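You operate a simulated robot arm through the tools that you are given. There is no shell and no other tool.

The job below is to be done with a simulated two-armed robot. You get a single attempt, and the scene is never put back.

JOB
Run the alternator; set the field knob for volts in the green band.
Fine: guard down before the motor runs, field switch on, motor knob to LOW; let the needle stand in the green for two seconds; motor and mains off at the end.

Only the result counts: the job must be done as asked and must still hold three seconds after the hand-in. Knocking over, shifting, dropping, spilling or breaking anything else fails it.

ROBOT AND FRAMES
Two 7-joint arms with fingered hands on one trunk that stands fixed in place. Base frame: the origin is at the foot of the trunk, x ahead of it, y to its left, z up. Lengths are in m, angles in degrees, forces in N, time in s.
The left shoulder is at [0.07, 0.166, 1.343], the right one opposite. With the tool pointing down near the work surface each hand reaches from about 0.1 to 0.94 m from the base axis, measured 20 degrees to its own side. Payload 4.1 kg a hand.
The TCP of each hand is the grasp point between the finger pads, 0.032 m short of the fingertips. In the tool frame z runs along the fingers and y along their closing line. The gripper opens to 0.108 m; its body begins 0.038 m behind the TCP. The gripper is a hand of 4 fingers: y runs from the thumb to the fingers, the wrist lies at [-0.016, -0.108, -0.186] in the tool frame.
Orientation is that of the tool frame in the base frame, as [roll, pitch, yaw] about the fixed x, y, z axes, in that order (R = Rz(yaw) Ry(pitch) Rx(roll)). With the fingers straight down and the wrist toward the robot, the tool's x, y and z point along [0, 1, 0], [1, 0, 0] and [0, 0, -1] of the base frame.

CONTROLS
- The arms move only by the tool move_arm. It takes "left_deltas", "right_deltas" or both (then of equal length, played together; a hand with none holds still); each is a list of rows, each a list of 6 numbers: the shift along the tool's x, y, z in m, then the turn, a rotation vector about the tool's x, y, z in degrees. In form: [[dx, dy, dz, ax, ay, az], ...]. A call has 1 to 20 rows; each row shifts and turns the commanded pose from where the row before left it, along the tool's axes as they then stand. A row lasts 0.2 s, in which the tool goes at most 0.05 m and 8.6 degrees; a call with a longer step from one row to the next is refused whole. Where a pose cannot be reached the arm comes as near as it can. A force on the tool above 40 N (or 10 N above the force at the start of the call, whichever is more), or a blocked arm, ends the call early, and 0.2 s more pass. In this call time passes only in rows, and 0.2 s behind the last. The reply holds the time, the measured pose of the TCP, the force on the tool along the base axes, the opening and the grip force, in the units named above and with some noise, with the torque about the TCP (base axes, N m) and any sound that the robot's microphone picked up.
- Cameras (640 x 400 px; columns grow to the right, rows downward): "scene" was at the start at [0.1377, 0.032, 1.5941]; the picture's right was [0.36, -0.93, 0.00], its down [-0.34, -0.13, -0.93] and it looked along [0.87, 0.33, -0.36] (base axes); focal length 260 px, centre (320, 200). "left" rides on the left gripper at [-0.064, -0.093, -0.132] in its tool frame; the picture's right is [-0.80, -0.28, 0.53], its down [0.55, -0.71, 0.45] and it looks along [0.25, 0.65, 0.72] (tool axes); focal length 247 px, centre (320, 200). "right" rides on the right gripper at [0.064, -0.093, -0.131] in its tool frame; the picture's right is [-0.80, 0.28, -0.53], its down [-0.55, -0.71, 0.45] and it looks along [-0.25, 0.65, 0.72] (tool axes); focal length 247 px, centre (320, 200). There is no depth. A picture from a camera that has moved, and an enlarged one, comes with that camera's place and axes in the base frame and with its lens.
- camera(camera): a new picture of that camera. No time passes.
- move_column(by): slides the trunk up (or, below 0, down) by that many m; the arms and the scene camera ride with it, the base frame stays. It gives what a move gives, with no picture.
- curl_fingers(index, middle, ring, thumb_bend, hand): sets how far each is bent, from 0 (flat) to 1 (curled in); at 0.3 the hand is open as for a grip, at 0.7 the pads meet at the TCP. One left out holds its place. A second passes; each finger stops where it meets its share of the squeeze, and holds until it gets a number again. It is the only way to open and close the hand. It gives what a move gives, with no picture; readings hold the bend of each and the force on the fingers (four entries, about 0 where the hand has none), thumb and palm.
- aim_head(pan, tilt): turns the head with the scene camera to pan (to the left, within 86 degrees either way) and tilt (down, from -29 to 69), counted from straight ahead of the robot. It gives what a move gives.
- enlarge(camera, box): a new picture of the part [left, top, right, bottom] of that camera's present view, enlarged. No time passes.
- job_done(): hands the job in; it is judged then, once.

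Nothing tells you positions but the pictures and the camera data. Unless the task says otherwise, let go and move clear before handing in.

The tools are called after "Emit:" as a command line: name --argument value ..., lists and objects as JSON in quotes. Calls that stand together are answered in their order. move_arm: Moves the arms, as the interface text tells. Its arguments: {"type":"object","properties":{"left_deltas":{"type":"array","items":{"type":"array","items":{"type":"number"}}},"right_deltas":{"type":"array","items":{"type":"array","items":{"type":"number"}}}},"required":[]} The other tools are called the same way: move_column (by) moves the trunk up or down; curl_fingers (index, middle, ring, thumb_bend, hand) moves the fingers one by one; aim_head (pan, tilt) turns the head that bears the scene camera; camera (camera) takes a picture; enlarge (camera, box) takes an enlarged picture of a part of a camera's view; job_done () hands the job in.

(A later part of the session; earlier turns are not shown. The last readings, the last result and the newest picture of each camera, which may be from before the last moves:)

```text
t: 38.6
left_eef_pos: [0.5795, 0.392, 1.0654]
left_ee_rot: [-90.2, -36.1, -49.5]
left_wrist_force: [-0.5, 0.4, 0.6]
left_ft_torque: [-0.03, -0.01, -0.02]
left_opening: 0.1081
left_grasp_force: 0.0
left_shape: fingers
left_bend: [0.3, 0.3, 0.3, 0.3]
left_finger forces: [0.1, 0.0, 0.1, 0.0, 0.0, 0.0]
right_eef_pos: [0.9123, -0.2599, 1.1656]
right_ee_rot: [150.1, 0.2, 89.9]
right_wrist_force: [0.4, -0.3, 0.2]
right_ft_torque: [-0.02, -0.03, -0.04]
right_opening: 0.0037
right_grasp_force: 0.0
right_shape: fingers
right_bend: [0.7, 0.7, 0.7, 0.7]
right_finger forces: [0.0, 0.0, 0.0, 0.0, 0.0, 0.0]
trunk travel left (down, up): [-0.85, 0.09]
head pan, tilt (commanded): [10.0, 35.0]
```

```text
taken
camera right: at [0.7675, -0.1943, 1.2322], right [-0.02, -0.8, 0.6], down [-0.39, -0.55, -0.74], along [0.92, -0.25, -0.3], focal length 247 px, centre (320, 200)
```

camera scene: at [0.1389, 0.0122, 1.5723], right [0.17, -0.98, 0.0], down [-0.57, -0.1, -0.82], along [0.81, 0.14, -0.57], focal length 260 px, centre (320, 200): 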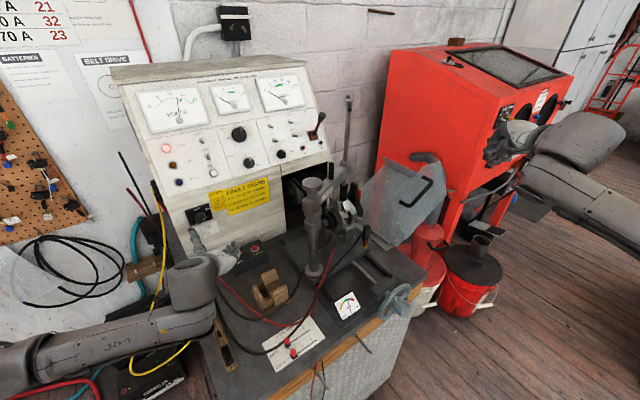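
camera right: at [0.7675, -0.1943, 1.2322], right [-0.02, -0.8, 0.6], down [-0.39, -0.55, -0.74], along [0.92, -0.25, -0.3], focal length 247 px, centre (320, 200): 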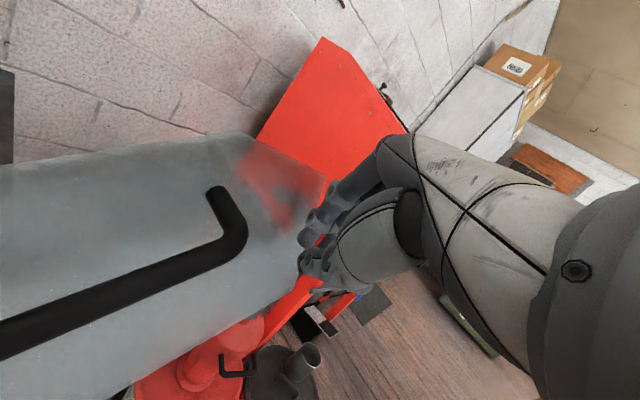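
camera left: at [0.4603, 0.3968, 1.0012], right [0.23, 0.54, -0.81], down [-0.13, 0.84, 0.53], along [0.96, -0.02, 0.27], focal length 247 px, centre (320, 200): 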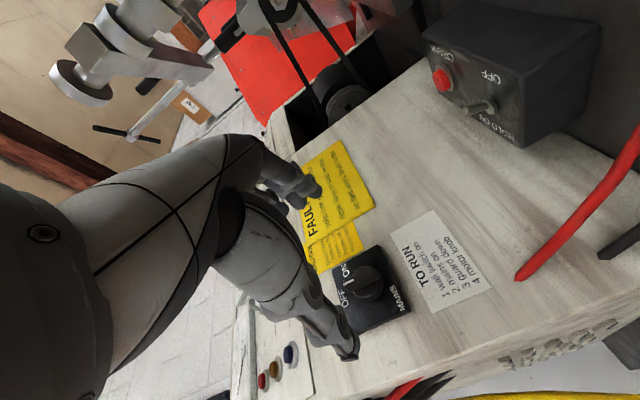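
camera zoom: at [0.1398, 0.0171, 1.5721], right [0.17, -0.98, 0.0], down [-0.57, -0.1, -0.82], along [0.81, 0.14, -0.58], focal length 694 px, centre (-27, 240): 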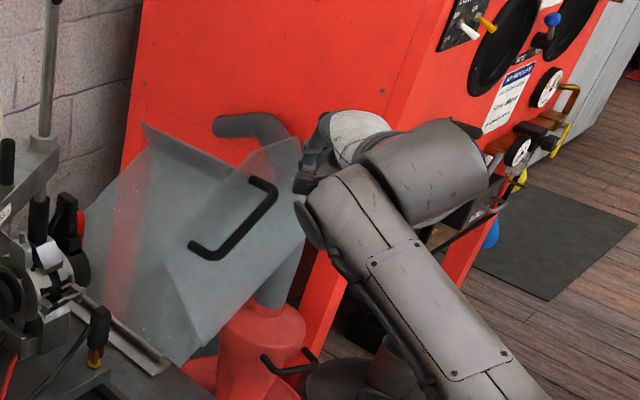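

In position: the bunch is just right of the handle's outer leg with no contact yet. I push left along the bench's cross direction, following the arc.

Emit:
move_arm --right_deltas '[[0.0216, -0.0181, -0.0104, 0, 0, 0], [0.0216, -0.0181, -0.0104, 0, 0, 0], [0.0216, -0.0196, -0.0078, 0, 0, 0]]'

Emit:
enlarge --camera "scene" --box '[330, 110, 510, 260]'

Emit:
camera --camera "right"

```text
t: 39.4
left_eef_pos: [0.5762, 0.39, 1.0679]
left_ee_rot: [-90.1, -36.2, -49.3]
left_wrist_force: [-0.2, -0.5, -0.2]
left_ft_torque: [0.01, 0.02, 0.01]
left_opening: 0.1083
left_grasp_force: 0.0
left_shape: fingers
left_bend: [0.3, 0.3, 0.3, 0.3]
left_finger forces: [0.0, 0.1, 0.0, 0.0, 0.0, 0.0]
right_eef_pos: [0.8477, -0.1977, 1.1647]
right_ee_rot: [149.9, 0.0, 89.9]
right_wrist_force: [2.9, -2.1, 2.3]
right_ft_torque: [0.01, -0.04, -0.07]
right_opening: 0.0065
right_grasp_force: 2.0
right_shape: fingers
right_bend: [0.67, 0.7, 0.7, 0.7]
right_finger forces: [3.4, 0.0, 0.0, 0.0, 0.0, 0.0]
trunk travel left (down, up): [-0.85, 0.09]
head pan, tilt (commanded): [10.0, 35.0]
```

```text
2.67 times, centred on (420, 185) of scene
camera zoom: at [0.1365, 0.0134, 1.5725], right [0.17, -0.98, 0.0], down [-0.56, -0.1, -0.82], along [0.81, 0.14, -0.57], focal length 694 px, centre (53, 240)
```

zoom: 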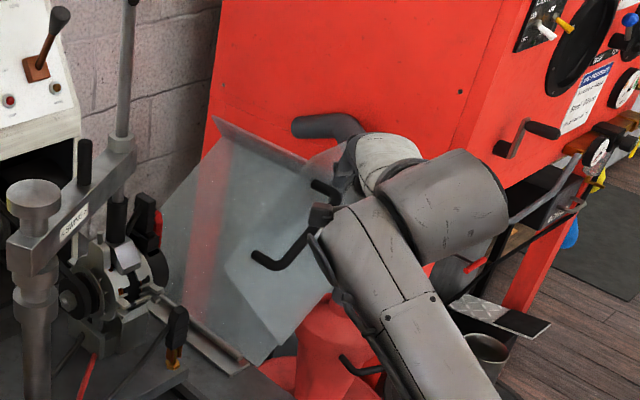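

```text
taken
camera right: at [0.7018, -0.132, 1.2311], right [-0.02, -0.8, 0.6], down [-0.39, -0.55, -0.74], along [0.92, -0.25, -0.3], focal length 247 px, centre (320, 200)
```

right: 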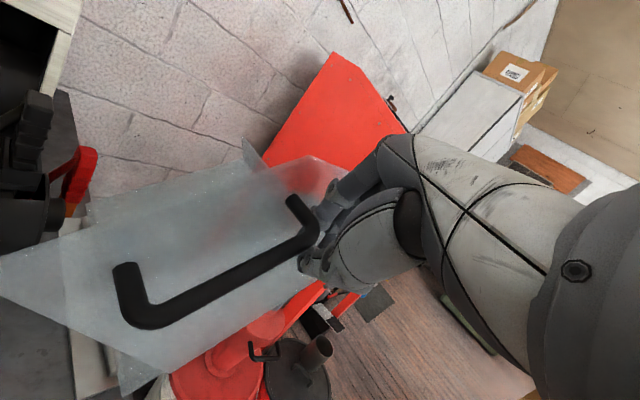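

Contact made on the handle leg with only a few newtons. Continuing the push along the arc.

Emit:
move_arm --right_deltas '[[0.0216, -0.0196, -0.0078, 0, 0, 0], [0.0216, -0.0216, -0.0043, 0, 0, 0]]'

Emit:
enlarge --camera "scene" --box '[330, 110, 510, 260]'

Emit:
camera --camera "right"

```text
t: 40.0
left_eef_pos: [0.5762, 0.3902, 1.0676]
left_ee_rot: [-90.2, -36.2, -49.4]
left_wrist_force: [-0.2, -0.1, 1.1]
left_ft_torque: [0.02, 0.01, -0.02]
left_opening: 0.1083
left_grasp_force: 0.1
left_shape: fingers
left_bend: [0.3, 0.3, 0.3, 0.3]
left_finger forces: [0.0, 0.0, 0.0, 0.0, 0.0, 0.0]
right_eef_pos: [0.8057, -0.1531, 1.1524]
right_ee_rot: [150.0, 0.0, 90.0]
right_wrist_force: [0.6, 0.1, 0.7]
right_ft_torque: [0.0, -0.02, -0.01]
right_opening: 0.0037
right_grasp_force: 0.7
right_shape: fingers
right_bend: [0.7, 0.7, 0.7, 0.7]
right_finger forces: [0.6, 0.1, 0.0, 0.0, 0.1, 0.0]
trunk travel left (down, up): [-0.85, 0.09]
head pan, tilt (commanded): [10.0, 35.0]
```

```text
2.67 times, centred on (420, 185) of scene
camera zoom: at [0.1367, 0.0156, 1.5724], right [0.17, -0.98, 0.0], down [-0.56, -0.1, -0.82], along [0.81, 0.14, -0.57], focal length 694 px, centre (53, 240)
```

zoom: 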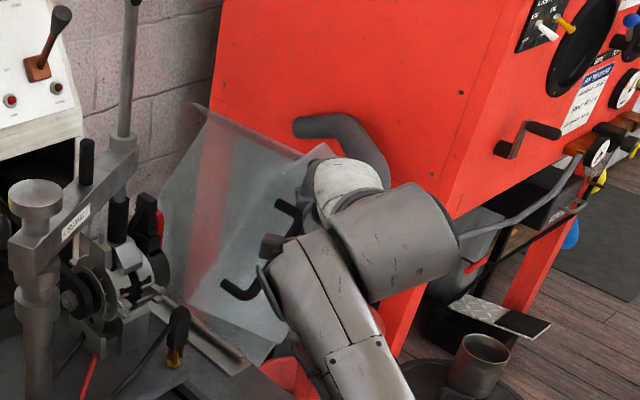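

```text
taken
camera right: at [0.6604, -0.0868, 1.2197], right [-0.02, -0.8, 0.6], down [-0.39, -0.55, -0.74], along [0.92, -0.25, -0.3], focal length 247 px, centre (320, 200)
```

right: 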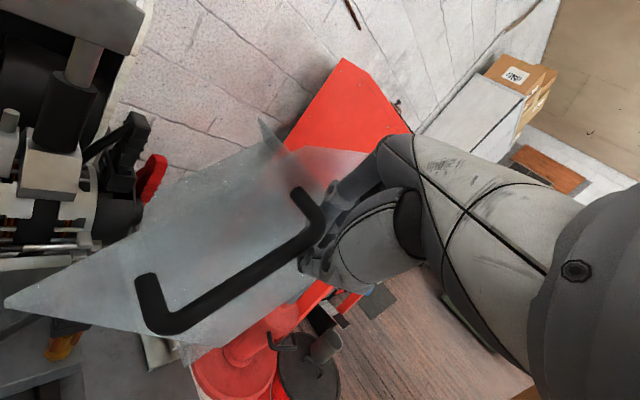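

The guard is swinging over smoothly, now near its balance point. Continuing in small steps.

Emit:
move_arm --right_deltas '[[0.0216, -0.0236, -0.0009, 0, 0, 0], [0.0216, -0.0256, 0.0026, 0, 0, 0]]'

Emit:
enlarge --camera "scene" --box '[300, 110, 480, 260]'

Emit:
camera --camera "right"

```text
t: 40.6
left_eef_pos: [0.5771, 0.3913, 1.0675]
left_ee_rot: [-90.2, -36.2, -49.3]
left_wrist_force: [0.5, 0.5, 0.2]
left_ft_torque: [-0.01, 0.0, 0.03]
left_opening: 0.1081
left_grasp_force: 0.0
left_shape: fingers
left_bend: [0.3, 0.3, 0.3, 0.3]
left_finger forces: [0.0, 0.0, 0.0, 0.1, 0.0, 0.0]
right_eef_pos: [0.7638, -0.1097, 1.1267]
right_ee_rot: [150.0, 0.0, 90.0]
right_wrist_force: [-0.3, 0.3, -0.3]
right_ft_torque: [-0.05, -0.01, -0.02]
right_opening: 0.0034
right_grasp_force: 0.1
right_shape: fingers
right_bend: [0.7, 0.7, 0.7, 0.7]
right_finger forces: [0.1, 0.0, 0.0, 0.1, 0.1, 0.0]
trunk travel left (down, up): [-0.85, 0.09]
head pan, tilt (commanded): [10.0, 35.0]
```

```text
2.67 times, centred on (390, 185) of scene
camera zoom: at [0.1366, 0.016, 1.5724], right [0.17, -0.98, 0.0], down [-0.56, -0.1, -0.82], along [0.81, 0.14, -0.57], focal length 694 px, centre (133, 240)
```

zoom: 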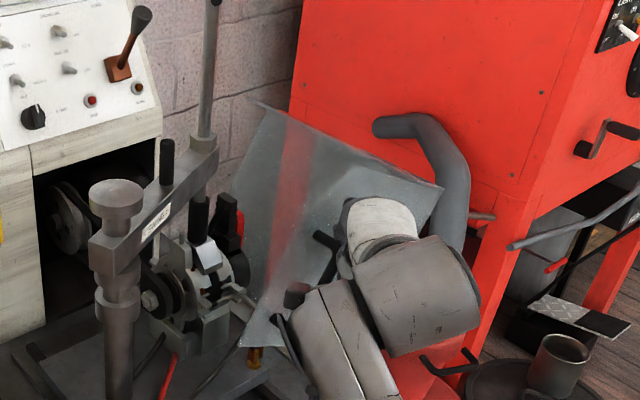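

```text
taken
camera right: at [0.6181, -0.0433, 1.1937], right [-0.02, -0.8, 0.6], down [-0.39, -0.55, -0.74], along [0.92, -0.25, -0.3], focal length 247 px, centre (320, 200)
```

right: 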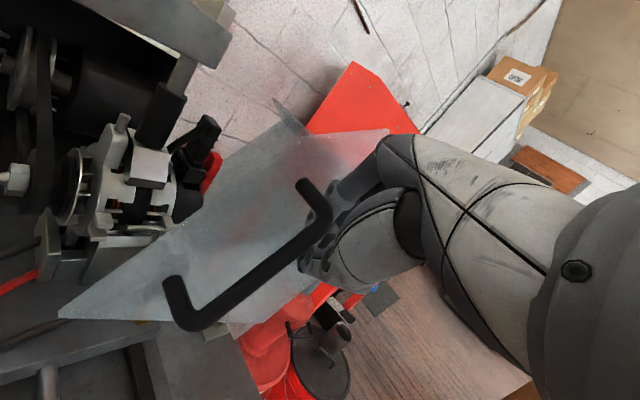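

Guard is more than half way down. Continuing.

Emit:
move_arm --right_deltas '[[0.0216, -0.0281, 0.0069, 0, 0, 0], [0.018, -0.0276, 0.013, 0, 0, 0]]'

Emit:
enlarge --camera "scene" --box '[280, 110, 460, 260]'

Emit:
camera --camera "right"

```text
t: 41.2
left_eef_pos: [0.5767, 0.3913, 1.0666]
left_ee_rot: [-90.1, -36.2, -49.4]
left_wrist_force: [-0.3, 0.9, 0.6]
left_ft_torque: [0.0, 0.0, -0.01]
left_opening: 0.1082
left_grasp_force: 0.1
left_shape: fingers
left_bend: [0.3, 0.3, 0.3, 0.3]
left_finger forces: [0.1, 0.0, 0.0, 0.0, 0.1, 0.1]
right_eef_pos: [0.7261, -0.0691, 1.0818]
right_ee_rot: [150.0, 0.1, 90.0]
right_wrist_force: [-0.3, 0.7, 0.2]
right_ft_torque: [0.01, -0.01, -0.01]
right_opening: 0.0035
right_grasp_force: 0.0
right_shape: fingers
right_bend: [0.7, 0.7, 0.7, 0.7]
right_finger forces: [0.0, 0.1, 0.1, 0.0, 0.0, 0.0]
trunk travel left (down, up): [-0.85, 0.09]
head pan, tilt (commanded): [10.0, 35.0]
```

```text
2.67 times, centred on (370, 185) of scene
camera zoom: at [0.1367, 0.0156, 1.5724], right [0.17, -0.98, 0.0], down [-0.56, -0.1, -0.82], along [0.81, 0.14, -0.57], focal length 694 px, centre (187, 240)
```

zoom: 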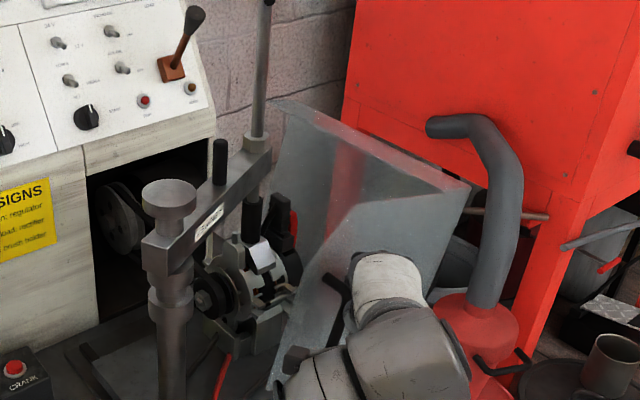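

```text
taken
camera right: at [0.58, -0.0041, 1.1485], right [-0.02, -0.8, 0.6], down [-0.39, -0.55, -0.74], along [0.92, -0.25, -0.3], focal length 247 px, centre (320, 200)
```

right: 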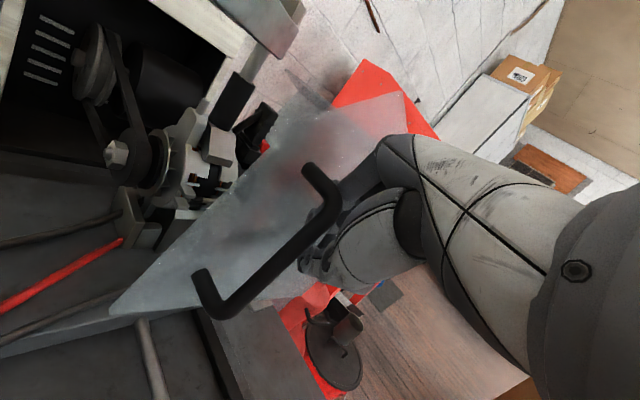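

Nearly closed. A few more gentle pushes down-left until it seats.

Emit:
move_arm --right_deltas '[[0.0144, -0.0246, 0.0147, 0, 0, 0], [0.0108, -0.0215, 0.0165, 0, 0, 0]]'

Emit:
enlarge --camera "scene" --box '[280, 110, 460, 260]'

Emit:
camera --camera "right"

```text
t: 42.0
left_eef_pos: [0.5785, 0.3893, 1.0669]
left_ee_rot: [-90.1, -36.1, -49.4]
left_wrist_force: [0.2, 0.5, 0.2]
left_ft_torque: [-0.01, 0.01, 0.02]
left_opening: 0.1081
left_grasp_force: 0.0
left_shape: fingers
left_bend: [0.3, 0.3, 0.3, 0.3]
left_finger forces: [0.0, 0.0, 0.0, 0.1, 0.0, 0.0]
right_eef_pos: [0.7155, -0.064, 1.047]
right_ee_rot: [147.9, 1.8, 89.5]
right_wrist_force: [-0.8, 0.3, -1.7]
right_ft_torque: [-0.01, 0.0, 0.0]
right_opening: 0.0033
right_grasp_force: 0.0
right_shape: fingers
right_bend: [0.7, 0.7, 0.7, 0.7]
right_finger forces: [0.0, 0.0, 0.0, 0.0, 0.0, 0.0]
trunk travel left (down, up): [-0.85, 0.09]
head pan, tilt (commanded): [10.0, 35.0]
stopped in row 2 (right hand): the arm was blocked; the commanded pose is now the measured one
```

```text
2.67 times, centred on (370, 185) of scene
camera zoom: at [0.1384, 0.0133, 1.5723], right [0.17, -0.98, 0.0], down [-0.57, -0.1, -0.82], along [0.81, 0.14, -0.57], focal length 694 px, centre (187, 240)
```

zoom: 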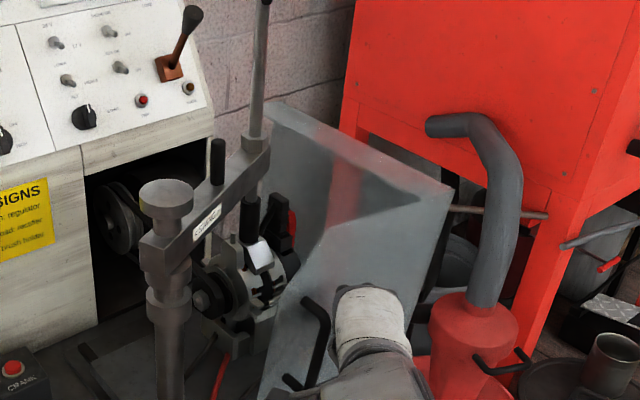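

```text
taken
camera right: at [0.5685, 0.0063, 1.1073], right [-0.05, -0.78, 0.63], down [-0.37, -0.57, -0.74], along [0.93, -0.27, -0.25], focal length 247 px, centre (320, 200)
```

right: 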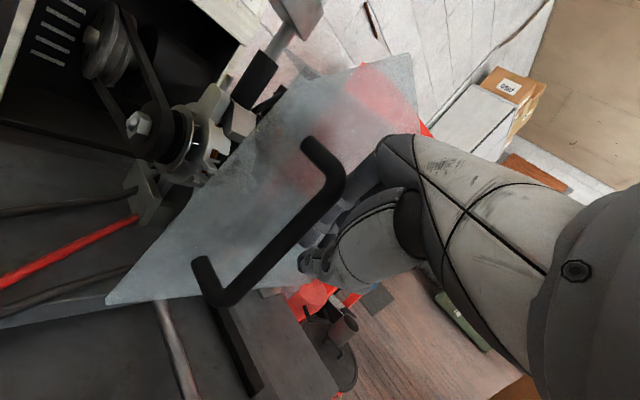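

The right arm reported a block; forces at the hand are tiny, so I'll look at the whole scene to see what it met and whether the guard is down.

Emit:
camera --camera "scene"

Emit:
enlarge --camera "scene" --box '[320, 180, 520, 400]'

Emit:
enlarge --camera "left" --box '[0, 0, 640, 400]'

```text
taken
camera scene: at [0.1384, 0.0133, 1.5723], right [0.17, -0.98, 0.0], down [-0.57, -0.1, -0.82], along [0.81, 0.14, -0.57], focal length 260 px, centre (320, 200)
```

scene: 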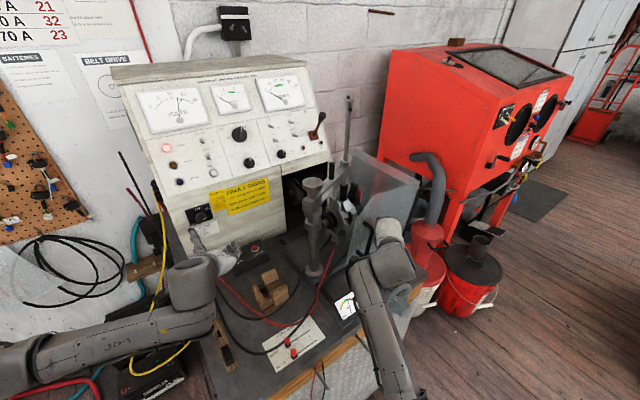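

```text
1.82 times, centred on (420, 290) of scene
camera zoom: at [0.1384, 0.0133, 1.5723], right [0.17, -0.98, 0.0], down [-0.57, -0.1, -0.82], along [0.81, 0.14, -0.57], focal length 473 px, centre (138, 36)
```

zoom: 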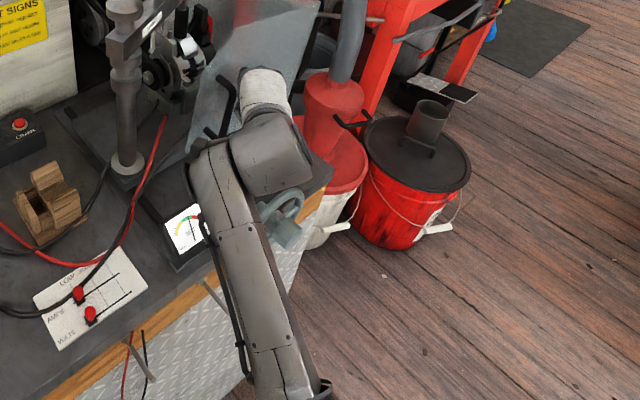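

```text
1.00 times, centred on (320, 200) of left (not enlarged: the box is as wide or as high as the picture)
camera zoom: at [0.4102, 0.3853, 1.1047], right [-0.12, 0.96, -0.24], down [0.36, 0.27, 0.89], along [0.92, 0.02, -0.38], focal length 247 px, centre (320, 200)
```

zoom: 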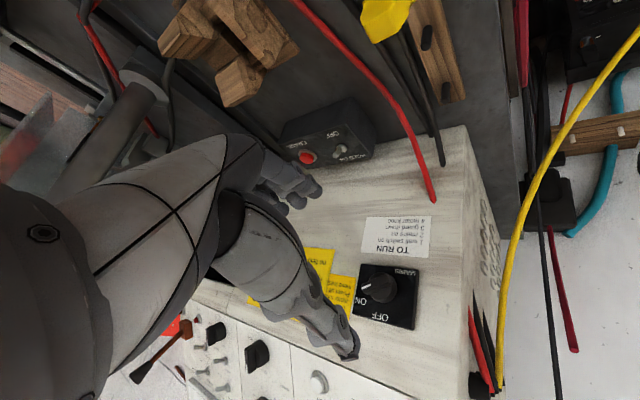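

The guard looks to be down. I'll raise the right hand off and check the guard and the belt gauge.

Emit:
move_arm --right_deltas '[[-0.005, 0, -0.03, 0, 0, 0], [-0.01, -0.01, -0.04, 0, 0, 0], [-0.01, -0.01, -0.04, 0, 0, 0], [-0.02, -0.01, -0.04, 0, 0, 0]]'

Emit:
camera --camera "scene"

Emit:
camera --camera "right"

Emit:
enlarge --camera "scene" --box '[280, 130, 460, 330]'

```text
t: 43.0
left_eef_pos: [0.5762, 0.3879, 1.0676]
left_ee_rot: [-90.1, -36.1, -49.5]
left_wrist_force: [0.8, 0.8, -0.1]
left_ft_torque: [-0.01, 0.0, 0.01]
left_opening: 0.1081
left_grasp_force: 0.1
left_shape: fingers
left_bend: [0.3, 0.3, 0.3, 0.3]
left_finger forces: [0.0, 0.0, 0.0, 0.0, 0.0, 0.0]
right_eef_pos: [0.6282, -0.1473, 1.1536]
right_ee_rot: [145.6, 9.6, 86.7]
right_wrist_force: [-0.4, 0.0, 0.1]
right_ft_torque: [-0.01, 0.01, 0.01]
right_opening: 0.0032
right_grasp_force: 0.1
right_shape: fingers
right_bend: [0.7, 0.7, 0.7, 0.7]
right_finger forces: [0.0, 0.0, 0.1, 0.0, 0.0, 0.0]
trunk travel left (down, up): [-0.85, 0.09]
head pan, tilt (commanded): [10.0, 35.0]
stopped in row 4 (right hand): the arm was blocked; the commanded pose is now the measured one
```

```text
taken
camera scene: at [0.1368, 0.0137, 1.5724], right [0.17, -0.98, 0.0], down [-0.56, -0.1, -0.82], along [0.81, 0.14, -0.57], focal length 260 px, centre (320, 200)
```

scene: 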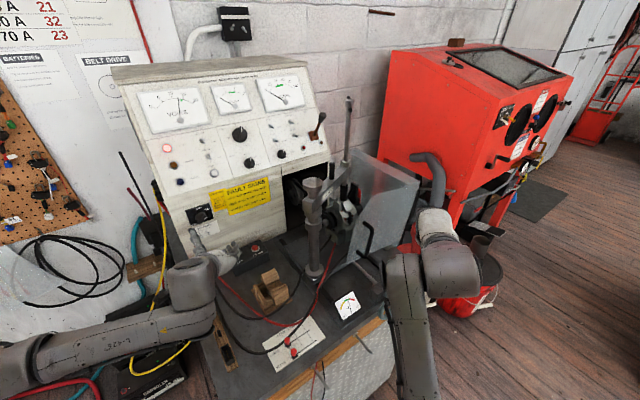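

```text
taken
camera right: at [0.4816, -0.0651, 1.2002], right [-0.11, -0.68, 0.72], down [-0.37, -0.65, -0.67], along [0.92, -0.34, -0.18], focal length 247 px, centre (320, 200)
```

right: 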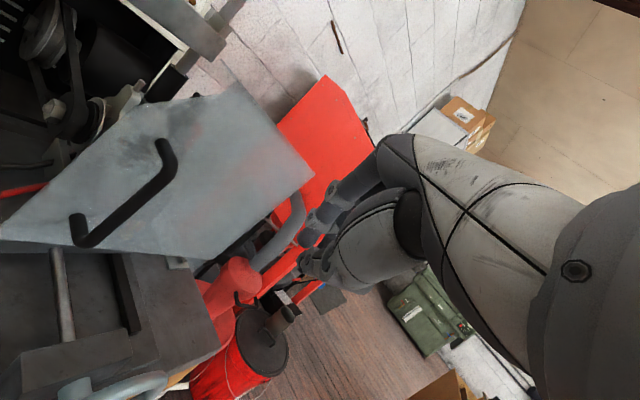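

```text
2.00 times, centred on (370, 230) of scene
camera zoom: at [0.1368, 0.0137, 1.5724], right [0.17, -0.98, 0.0], down [-0.56, -0.1, -0.82], along [0.81, 0.14, -0.57], focal length 520 px, centre (220, 140)
```

zoom: 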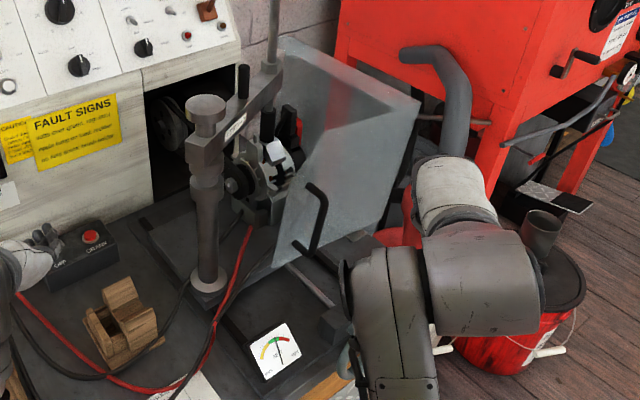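

The guard is down (side sheet upright, handle vertical). The right forearm may be close to the handwheel, so I'll check the belt gauge and the forearm before moving further.

Emit:
enlarge --camera "scene" --box '[320, 280, 380, 330]'

Emit:
enlarge --camera "scene" --box '[350, 220, 480, 400]'

Emit:
enlarge --camera "right" --box '[0, 250, 300, 400]'

```text
8.00 times, centred on (350, 305) of scene
camera zoom: at [0.1368, 0.0137, 1.5724], right [0.17, -0.98, 0.0], down [-0.56, -0.1, -0.82], along [0.81, 0.14, -0.57], focal length 2082 px, centre (80, -640)
```

zoom: 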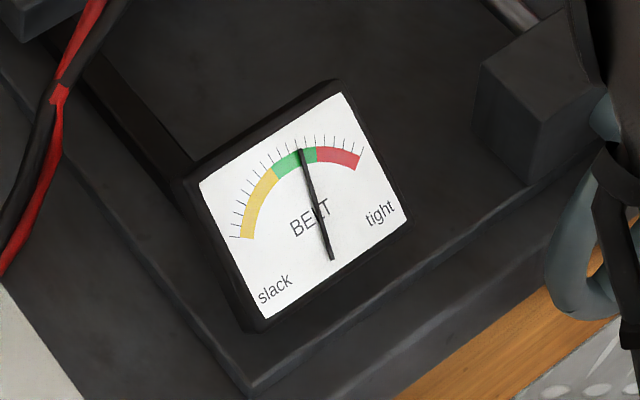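

```text
2.22 times, centred on (415, 310) of scene
camera zoom: at [0.1368, 0.0137, 1.5724], right [0.17, -0.98, 0.0], down [-0.56, -0.1, -0.82], along [0.81, 0.14, -0.57], focal length 578 px, centre (109, -44)
```

zoom: 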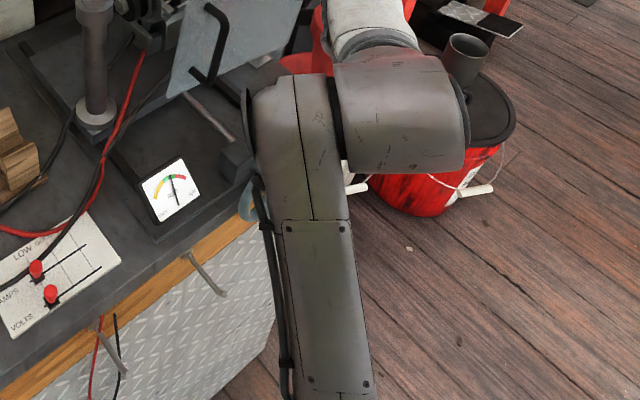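

```text
2.13 times, centred on (150, 325) of right
camera zoom: at [0.4816, -0.0651, 1.2002], right [-0.11, -0.68, 0.72], down [-0.37, -0.65, -0.67], along [0.92, -0.34, -0.18], focal length 527 px, centre (683, -67)
```

zoom: 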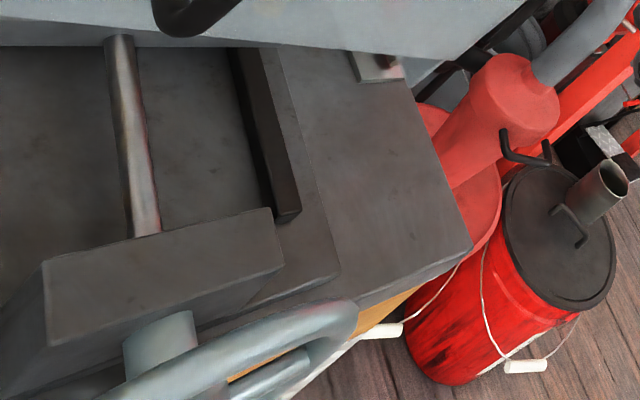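

The belt gauge is unchanged and the guard is down. The arm seems limited by its own folding, so I'll move the right hand up and outward to a free parking spot.

Emit:
move_arm --right_deltas '[[-0.01, 0.03, -0.026, 0, 0, 0], [-0.01, 0.03, -0.026, 0, 0, 0], [-0.015, 0.03, -0.026, 0, 0, 0], [-0.015, 0.03, -0.026, 0, 0, 0], [-0.02, 0.03, -0.026, 0, 0, 0]]'

Emit:
camera --camera "scene"

Emit:
camera --camera "right"

```text
t: 44.2
left_eef_pos: [0.577, 0.3894, 1.0674]
left_ee_rot: [-90.2, -36.1, -49.2]
left_wrist_force: [-0.3, 0.1, 0.2]
left_ft_torque: [0.0, 0.01, -0.01]
left_opening: 0.1081
left_grasp_force: 0.0
left_shape: fingers
left_bend: [0.3, 0.3, 0.3, 0.3]
left_finger forces: [0.0, 0.0, 0.0, 0.1, 0.0, 0.0]
right_eef_pos: [0.677, -0.1855, 1.355]
right_ee_rot: [145.7, 9.5, 86.8]
right_wrist_force: [-0.6, 0.1, -0.4]
right_ft_torque: [-0.01, 0.0, 0.02]
right_opening: 0.0032
right_grasp_force: 0.2
right_shape: fingers
right_bend: [0.7, 0.7, 0.7, 0.7]
right_finger forces: [0.0, 0.0, 0.1, 0.0, 0.0, 0.0]
trunk travel left (down, up): [-0.85, 0.09]
head pan, tilt (commanded): [10.0, 35.0]
```

```text
taken
camera scene: at [0.138, 0.0137, 1.5722], right [0.17, -0.98, 0.0], down [-0.57, -0.1, -0.82], along [0.81, 0.14, -0.57], focal length 260 px, centre (320, 200)
```

scene: 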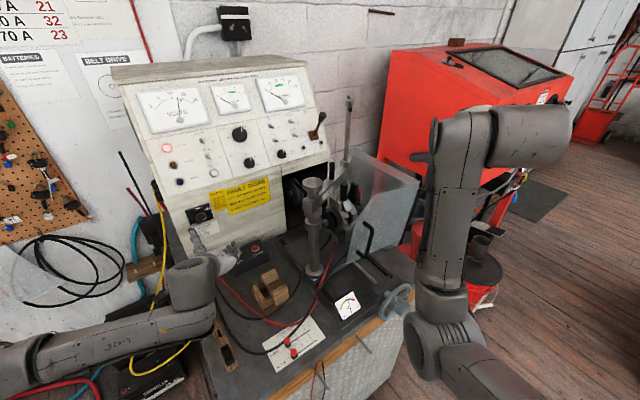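

```text
taken
camera right: at [0.5309, -0.105, 1.4005], right [-0.1, -0.68, 0.72], down [-0.37, -0.65, -0.67], along [0.92, -0.33, -0.18], focal length 247 px, centre (320, 200)
```

right: 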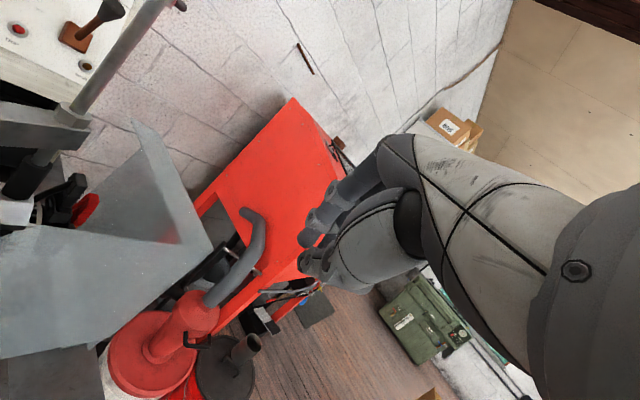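

Right hand is clear. Let me verify the guard is really seated.

Emit:
enlarge --camera "scene" --box '[310, 140, 430, 290]'

Emit:
enlarge --camera "right" --box '[0, 100, 240, 380]'

```text
2.67 times, centred on (370, 215) of scene
camera zoom: at [0.138, 0.0137, 1.5722], right [0.17, -0.98, 0.0], down [-0.57, -0.1, -0.82], along [0.81, 0.14, -0.57], focal length 694 px, centre (187, 160)
```

zoom: 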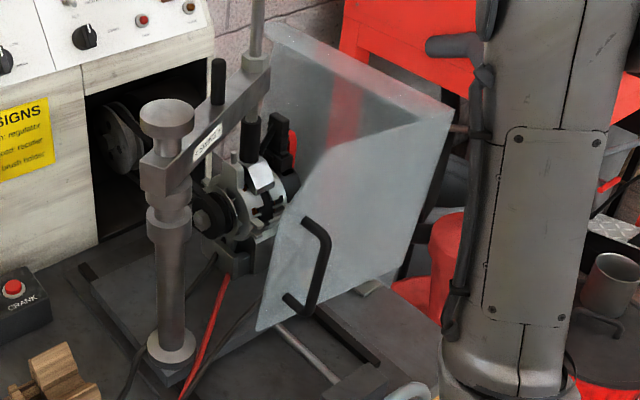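

```text
1.43 times, centred on (120, 240) of right
camera zoom: at [0.5309, -0.105, 1.4005], right [-0.1, -0.68, 0.72], down [-0.37, -0.65, -0.67], along [0.92, -0.33, -0.18], focal length 353 px, centre (606, 143)
```

zoom: 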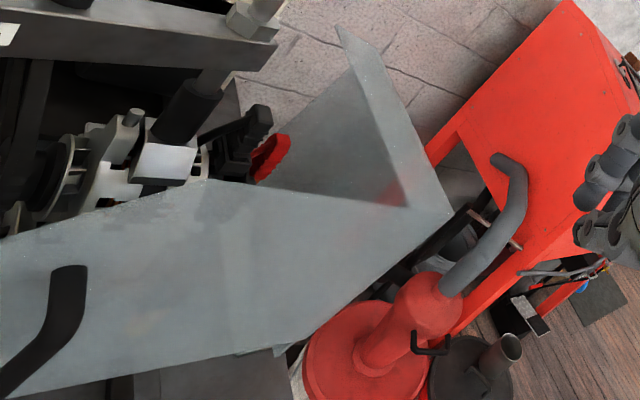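

The handle has rotated about 56° and the side sheet stands nearly upright (≈84°); it might be a few degrees short. I'll press down on the handle's outer leg from above to make sure it's seated.

Emit:
move_arm --right_deltas '[[0.0369, -0.0086, 0.0204, 0, 0, 0], [0.0369, -0.0086, 0.0204, 0, 0, 0], [0.0369, -0.0086, 0.0204, 0, 0, 0], [0.0369, -0.0086, 0.0204, 0, 0, 0], [0.0145, -0.0186, 0.0294, 0, 0, 0], [0.0145, -0.0186, 0.0294, 0, 0, 0]]'

Emit:
enlarge --camera "scene" --box '[290, 140, 440, 290]'

Emit:
camera --camera "right"

```text
t: 45.5
left_eef_pos: [0.5769, 0.3894, 1.0668]
left_ee_rot: [-90.2, -36.1, -49.3]
left_wrist_force: [-0.3, -0.5, -0.8]
left_ft_torque: [0.01, 0.03, -0.03]
left_opening: 0.1085
left_grasp_force: 0.1
left_shape: fingers
left_bend: [0.3, 0.3, 0.3, 0.3]
left_finger forces: [0.0, 0.0, 0.1, 0.0, 0.0, 0.0]
right_eef_pos: [0.7254, -0.1173, 1.2001]
right_ee_rot: [141.9, 16.5, 81.0]
right_wrist_force: [0.6, -0.2, -0.3]
right_ft_torque: [-0.03, -0.02, 0.0]
right_opening: 0.0032
right_grasp_force: 0.0
right_shape: fingers
right_bend: [0.7, 0.7, 0.7, 0.7]
right_finger forces: [0.1, 0.0, 0.0, 0.0, 0.0, 0.0]
trunk travel left (down, up): [-0.85, 0.09]
head pan, tilt (commanded): [10.0, 35.0]
stopped in row 6 (right hand): the arm was blocked; the commanded pose is now the measured one
```

```text
2.67 times, centred on (365, 215) of scene
camera zoom: at [0.1376, 0.0136, 1.5724], right [0.17, -0.98, 0.0], down [-0.56, -0.1, -0.82], along [0.81, 0.14, -0.57], focal length 694 px, centre (200, 160)
```

zoom: 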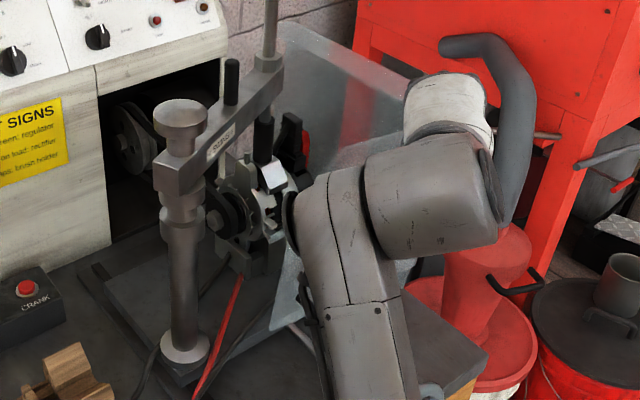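

```text
taken
camera right: at [0.5856, -0.0175, 1.2263], right [-0.2, -0.57, 0.8], down [-0.39, -0.7, -0.6], along [0.9, -0.43, -0.09], focal length 247 px, centre (320, 200)
```

right: 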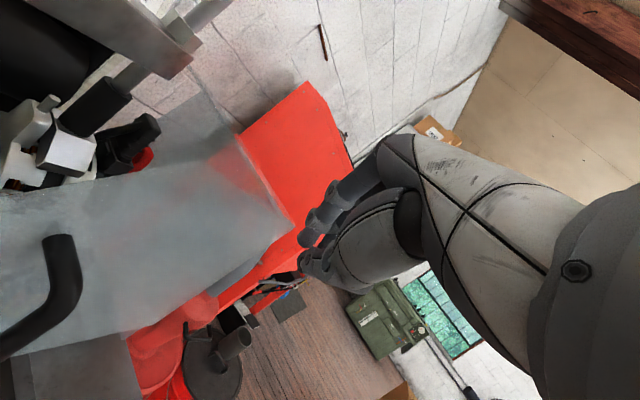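

The right arm got blocked again; something along the arm (elbow or forearm) is in the way. I'll look before doing anything else.

Emit:
camera --camera "scene"

Emit:
aim_head --pan -20 --tilt 60

Emit:
camera --camera "scene"

```text
taken
camera scene: at [0.1376, 0.0136, 1.5724], right [0.17, -0.98, 0.0], down [-0.56, -0.1, -0.82], along [0.81, 0.14, -0.57], focal length 260 px, centre (320, 200)
```

scene: 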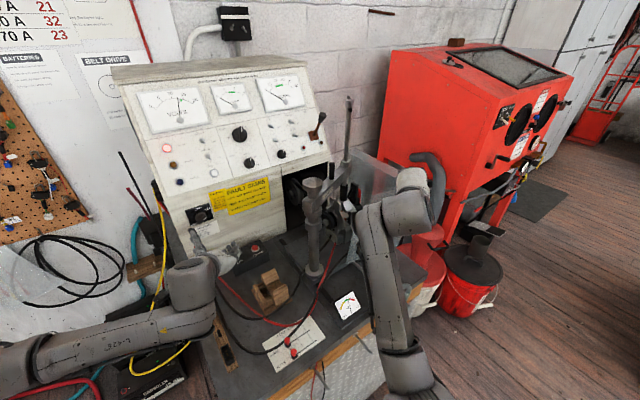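

```text
t: 46.5
left_eef_pos: [0.5772, 0.3887, 1.067]
left_ee_rot: [-90.2, -36.0, -49.2]
left_wrist_force: [-0.5, 0.3, -0.4]
left_ft_torque: [0.02, 0.02, -0.03]
left_opening: 0.1082
left_grasp_force: 0.1
left_shape: fingers
left_bend: [0.3, 0.3, 0.3, 0.3]
left_finger forces: [0.0, 0.1, 0.1, 0.0, 0.0, 0.1]
right_eef_pos: [0.7263, -0.115, 1.1993]
right_ee_rot: [142.0, 16.5, 81.1]
right_wrist_force: [0.8, 0.2, -0.7]
right_ft_torque: [-0.01, -0.03, 0.0]
right_opening: 0.0032
right_grasp_force: 0.1
right_shape: fingers
right_bend: [0.7, 0.7, 0.7, 0.7]
right_finger forces: [0.1, 0.0, 0.1, 0.1, 0.0, 0.1]
trunk travel left (down, up): [-0.85, 0.09]
head pan, tilt (commanded): [-20.0, 60.0]
```

```text
taken
camera scene: at [0.1137, -0.0238, 1.5381], right [-0.34, -0.94, 0.0], down [-0.81, 0.3, -0.5], along [0.47, -0.17, -0.87], focal length 260 px, centre (320, 200)
```

scene: 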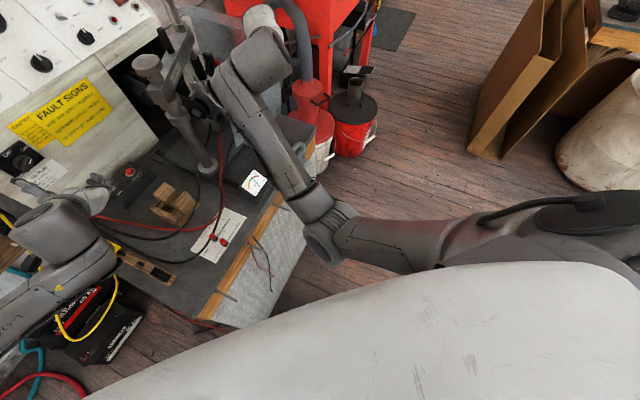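

The elbow-down right arm seems to bump my own torso when the hand goes left, not the bench. I'll withdraw the right hand up and to the right, and re-inspect the guard.

Emit:
move_arm --right_deltas '[[-0.02, 0.02, -0.035, 0, 0, 0], [-0.02, 0.02, -0.035, 0, 0, 0], [-0.03, 0.02, -0.03, 0, 0, 0], [-0.03, 0.02, -0.03, 0, 0, 0], [-0.04, 0.01, -0.02, 0, 0, 0], [-0.04, 0.01, -0.02, 0, 0, 0]]'

Emit:
aim_head --pan -5 --tilt 40

Emit:
camera --camera "scene"

Emit:
enlarge --camera "scene" --box '[220, 100, 380, 250]'

Emit:
camera --camera "right"

```text
t: 47.9
left_eef_pos: [0.5771, 0.3879, 1.0677]
left_ee_rot: [-90.1, -36.0, -49.4]
left_wrist_force: [-1.0, -0.1, -0.1]
left_ft_torque: [0.0, -0.01, 0.03]
left_opening: 0.1085
left_grasp_force: 0.2
left_shape: fingers
left_bend: [0.3, 0.3, 0.3, 0.3]
left_finger forces: [0.0, 0.1, 0.1, 0.1, 0.0, 0.0]
right_eef_pos: [0.6816, -0.2275, 1.4403]
right_ee_rot: [142.0, 16.3, 81.1]
right_wrist_force: [0.2, -0.6, 0.2]
right_ft_torque: [-0.01, -0.02, -0.01]
right_opening: 0.0031
right_grasp_force: 0.0
right_shape: fingers
right_bend: [0.7, 0.7, 0.7, 0.7]
right_finger forces: [0.0, 0.1, 0.0, 0.0, 0.1, 0.1]
trunk travel left (down, up): [-0.85, 0.09]
head pan, tilt (commanded): [-20.0, 60.0]
```

```text
t: 48.7
left_eef_pos: [0.578, 0.3902, 1.0673]
left_ee_rot: [-90.2, -36.2, -49.4]
left_wrist_force: [0.2, 0.9, -1.6]
left_ft_torque: [0.0, 0.01, 0.02]
left_opening: 0.1081
left_grasp_force: 0.0
left_shape: fingers
left_bend: [0.3, 0.3, 0.3, 0.3]
left_finger forces: [0.0, 0.0, 0.1, 0.1, 0.0, 0.0]
right_eef_pos: [0.6822, -0.2265, 1.44]
right_ee_rot: [142.0, 16.4, 81.2]
right_wrist_force: [0.5, 0.5, 0.0]
right_ft_torque: [0.03, 0.02, -0.01]
right_opening: 0.0032
right_grasp_force: 0.1
right_shape: fingers
right_bend: [0.7, 0.7, 0.7, 0.7]
right_finger forces: [0.1, 0.0, 0.0, 0.0, 0.0, 0.0]
trunk travel left (down, up): [-0.85, 0.09]
head pan, tilt (commanded): [-5.0, 40.0]
```

```text
taken
camera scene: at [0.1357, -0.008, 1.5647], right [-0.09, -1.0, 0.0], down [-0.64, 0.06, -0.77], along [0.76, -0.07, -0.64], focal length 260 px, centre (320, 200)
```

scene: 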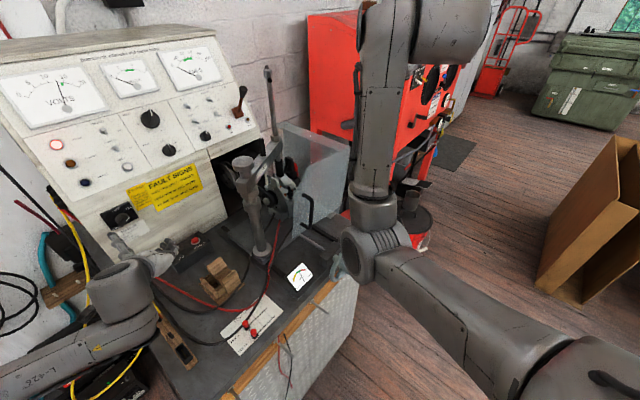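

```text
2.67 times, centred on (300, 175) of scene
camera zoom: at [0.1357, -0.008, 1.5647], right [-0.09, -1.0, 0.0], down [-0.64, 0.06, -0.77], along [0.76, -0.07, -0.64], focal length 694 px, centre (373, 267)
```

zoom: 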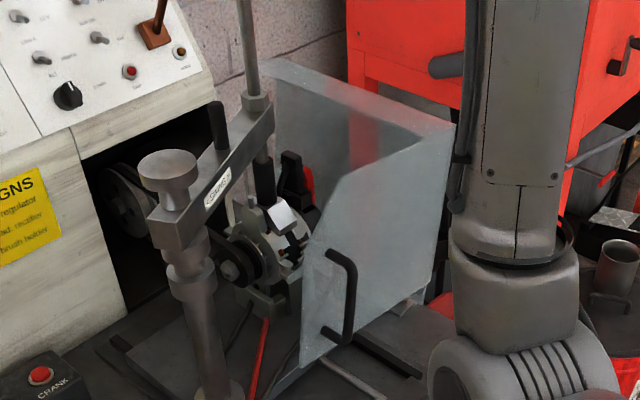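

```text
taken
camera right: at [0.5419, -0.1271, 1.4655], right [-0.2, -0.57, 0.8], down [-0.39, -0.7, -0.6], along [0.9, -0.43, -0.09], focal length 247 px, centre (320, 200)
```

right: 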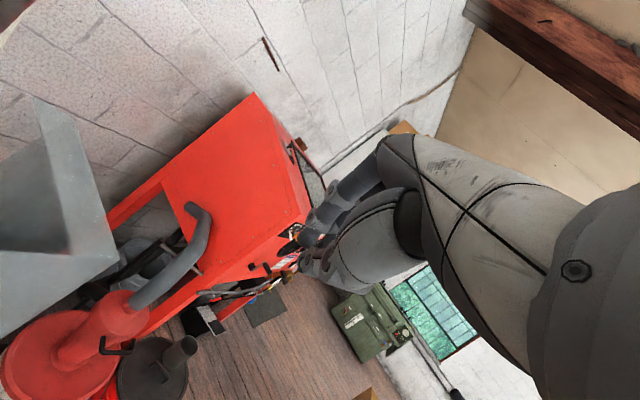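

Guard looks down but measures maybe 5° short of upright, so I want to be certain. I'll push gently on the upper front edge of its side sheet from the right, where the arm has room.

Emit:
move_arm --right_deltas '[[0, 0, 0, 2.2, 6.2, 0.63], [0, 0, 0, 2.2, 6.2, 0.63], [0, 0, 0, 2.2, 6.2, 0.63], [-0.0119, 0.0036, 0.0417, 0, 0, 0], [-0.0119, 0.0036, 0.0417, 0, 0, 0], [-0.0119, 0.0036, 0.0417, 0, 0, 0], [-0.0119, 0.0036, 0.0417, 0, 0, 0], [-0.0119, 0.0036, 0.0417, 0, 0, 0], [-0.0119, 0.0036, 0.0417, 0, 0, 0], [-0.0119, 0.0036, 0.0417, 0, 0, 0]]'

Emit:
camera --camera "scene"

Emit:
camera --camera "right"

```text
t: 50.9
left_eef_pos: [0.5791, 0.3883, 1.0661]
left_ee_rot: [-90.2, -35.9, -49.4]
left_wrist_force: [0.3, -0.1, 0.2]
left_ft_torque: [-0.01, -0.01, 0.0]
left_opening: 0.1083
left_grasp_force: 0.1
left_shape: fingers
left_bend: [0.3, 0.3, 0.3, 0.3]
left_finger forces: [0.0, 0.1, 0.0, 0.0, 0.0, 0.1]
right_eef_pos: [0.8519, -0.3107, 1.1965]
right_ee_rot: [150.0, -0.2, 90.0]
right_wrist_force: [0.6, 0.5, -0.8]
right_ft_torque: [0.01, -0.05, 0.0]
right_opening: 0.0033
right_grasp_force: 0.0
right_shape: fingers
right_bend: [0.7, 0.7, 0.7, 0.7]
right_finger forces: [0.1, 0.0, 0.0, 0.0, 0.1, 0.0]
trunk travel left (down, up): [-0.85, 0.09]
head pan, tilt (commanded): [-5.0, 40.0]
```

```text
taken
camera scene: at [0.1371, -0.0098, 1.5647], right [-0.09, -1.0, 0.0], down [-0.64, 0.06, -0.77], along [0.76, -0.07, -0.64], focal length 260 px, centre (320, 200)
```

scene: 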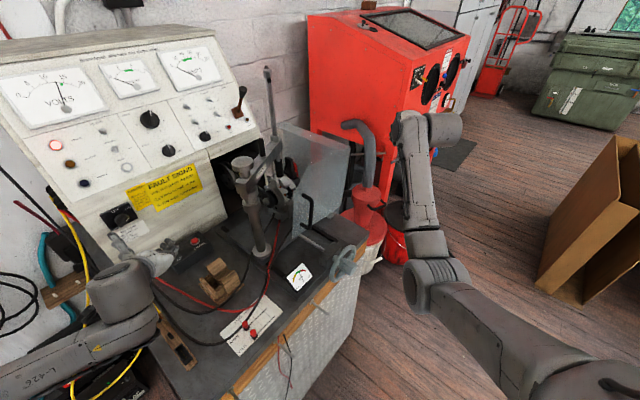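

```text
taken
camera right: at [0.7058, -0.2456, 1.2641], right [-0.02, -0.8, 0.6], down [-0.39, -0.55, -0.74], along [0.92, -0.25, -0.3], focal length 247 px, centre (320, 200)
```

right: 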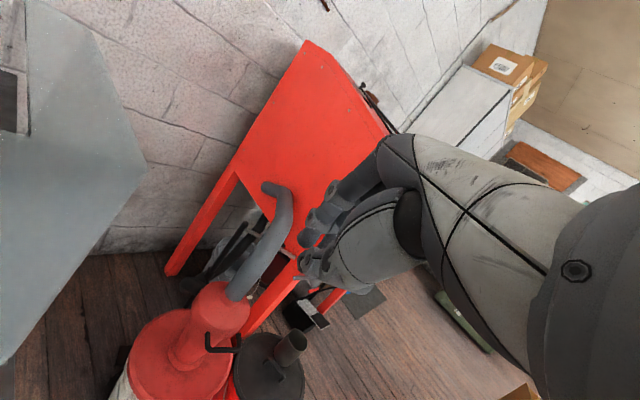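

There is free space to the right of the guard (the pipe and bins are far behind). Moving the bunch just right of the side sheet's upper front edge.

Emit:
move_arm --right_deltas '[[0.0275, 0.0091, 0.027, 0, 0, 0], [0.0275, 0.0091, 0.027, 0, 0, 0], [0.0275, 0.0091, 0.027, 0, 0, 0], [0.0278, 0.025, 0.0144, 0, 0, 0]]'

Emit:
enlarge --camera "scene" --box '[250, 90, 450, 270]'

Emit:
camera --camera "right"

```text
t: 51.9
left_eef_pos: [0.5774, 0.3905, 1.0645]
left_ee_rot: [-90.2, -36.1, -49.4]
left_wrist_force: [-0.5, -0.4, 0.0]
left_ft_torque: [-0.01, 0.0, 0.02]
left_opening: 0.1082
left_grasp_force: 0.0
left_shape: fingers
left_bend: [0.3, 0.3, 0.3, 0.3]
left_finger forces: [0.0, 0.0, 0.0, 0.0, 0.0, 0.0]
right_eef_pos: [0.9447, -0.1975, 1.1408]
right_ee_rot: [149.9, 0.0, 90.0]
right_wrist_force: [-1.1, 1.1, -0.7]
right_ft_torque: [-0.01, 0.02, -0.03]
right_opening: 0.0032
right_grasp_force: 0.0
right_shape: fingers
right_bend: [0.7, 0.7, 0.7, 0.7]
right_finger forces: [0.0, 0.1, 0.0, 0.0, 0.0, 0.0]
trunk travel left (down, up): [-0.85, 0.09]
head pan, tilt (commanded): [-5.0, 40.0]
```

```text
2.22 times, centred on (350, 180) of scene
camera zoom: at [0.1369, -0.0067, 1.5646], right [-0.09, -1.0, 0.0], down [-0.64, 0.06, -0.77], along [0.76, -0.07, -0.64], focal length 578 px, centre (253, 244)
```

zoom: 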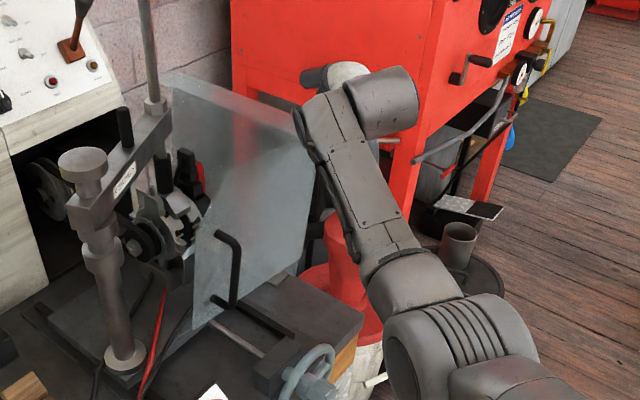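

```text
taken
camera right: at [0.7986, -0.1324, 1.2078], right [-0.02, -0.8, 0.6], down [-0.39, -0.55, -0.74], along [0.92, -0.25, -0.3], focal length 247 px, centre (320, 200)
```

right: 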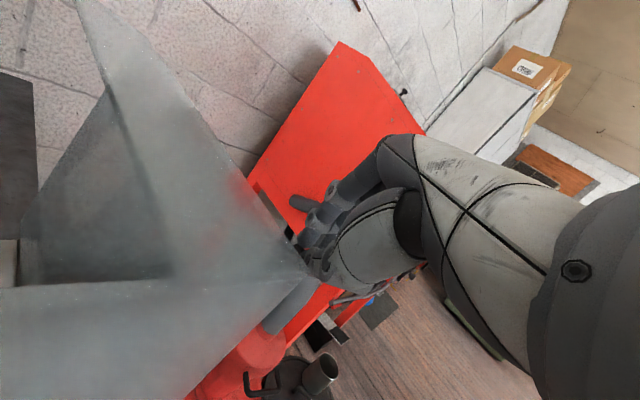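

The bunch is right next to the side sheet. Pushing left in small steps and watching the force.

Emit:
move_arm --right_deltas '[[0.0144, -0.0121, -0.0069, 0, 0, 0], [0.0144, -0.0121, -0.0069, 0, 0, 0]]'

Emit:
enlarge --camera "scene" --box '[250, 90, 450, 270]'

```text
t: 52.5
left_eef_pos: [0.5772, 0.3896, 1.0675]
left_ee_rot: [-90.1, -36.2, -49.4]
left_wrist_force: [-0.7, -1.1, 0.8]
left_ft_torque: [0.02, 0.0, 0.0]
left_opening: 0.1082
left_grasp_force: 0.0
left_shape: fingers
left_bend: [0.3, 0.3, 0.3, 0.3]
left_finger forces: [0.1, 0.0, 0.0, 0.1, 0.0, 0.1]
right_eef_pos: [0.9153, -0.1698, 1.1431]
right_ee_rot: [150.1, -0.1, 90.0]
right_wrist_force: [-0.5, -0.3, 0.9]
right_ft_torque: [-0.01, 0.0, 0.01]
right_opening: 0.0033
right_grasp_force: 0.1
right_shape: fingers
right_bend: [0.7, 0.7, 0.7, 0.7]
right_finger forces: [0.0, 0.0, 0.0, 0.0, 0.1, 0.1]
trunk travel left (down, up): [-0.85, 0.09]
head pan, tilt (commanded): [-5.0, 40.0]
```

```text
2.22 times, centred on (350, 180) of scene
camera zoom: at [0.1347, -0.0074, 1.5649], right [-0.09, -1.0, 0.0], down [-0.64, 0.06, -0.77], along [0.76, -0.07, -0.64], focal length 578 px, centre (253, 244)
```

zoom: 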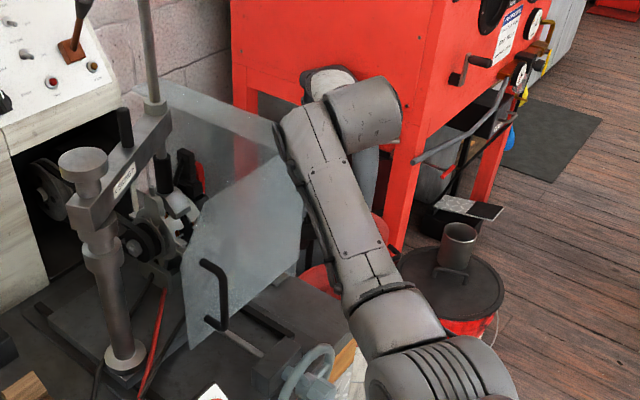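

The guard moved further, so it wasn't yet seated. Continuing to push until it meets its stop.

Emit:
move_arm --right_deltas '[[0.0108, -0.0091, -0.0052, 0, 0, 0], [0.0108, -0.0091, -0.0052, 0, 0, 0]]'

Emit:
enlarge --camera "scene" --box '[250, 90, 450, 270]'

```text
t: 53.1
left_eef_pos: [0.5793, 0.3847, 1.0685]
left_ee_rot: [-90.0, -35.9, -49.5]
left_wrist_force: [-0.1, -0.4, 0.3]
left_ft_torque: [0.03, 0.03, -0.07]
left_opening: 0.1083
left_grasp_force: 0.0
left_shape: fingers
left_bend: [0.3, 0.3, 0.3, 0.3]
left_finger forces: [0.0, 0.0, 0.1, 0.0, 0.1, 0.0]
right_eef_pos: [0.8964, -0.1581, 1.1446]
right_ee_rot: [149.5, -0.2, 89.7]
right_wrist_force: [15.1, -24.1, 15.7]
right_ft_torque: [0.23, 0.53, 0.67]
right_opening: 0.0001
right_grasp_force: 17.1
right_shape: fingers
right_bend: [0.69, 0.7, 0.7, 0.71]
right_finger forces: [0.1, 0.0, 0.0, 0.0, 33.4, 0.0]
trunk travel left (down, up): [-0.85, 0.09]
head pan, tilt (commanded): [-5.0, 40.0]
```

```text
2.22 times, centred on (350, 180) of scene
camera zoom: at [0.1376, -0.0162, 1.565], right [-0.09, -1.0, 0.0], down [-0.64, 0.06, -0.76], along [0.76, -0.07, -0.64], focal length 578 px, centre (253, 244)
```

zoom: 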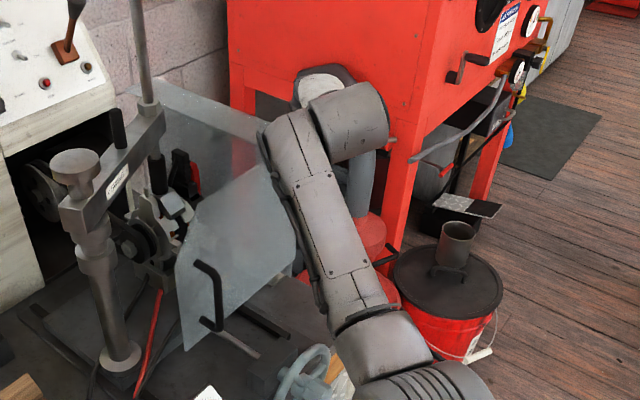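

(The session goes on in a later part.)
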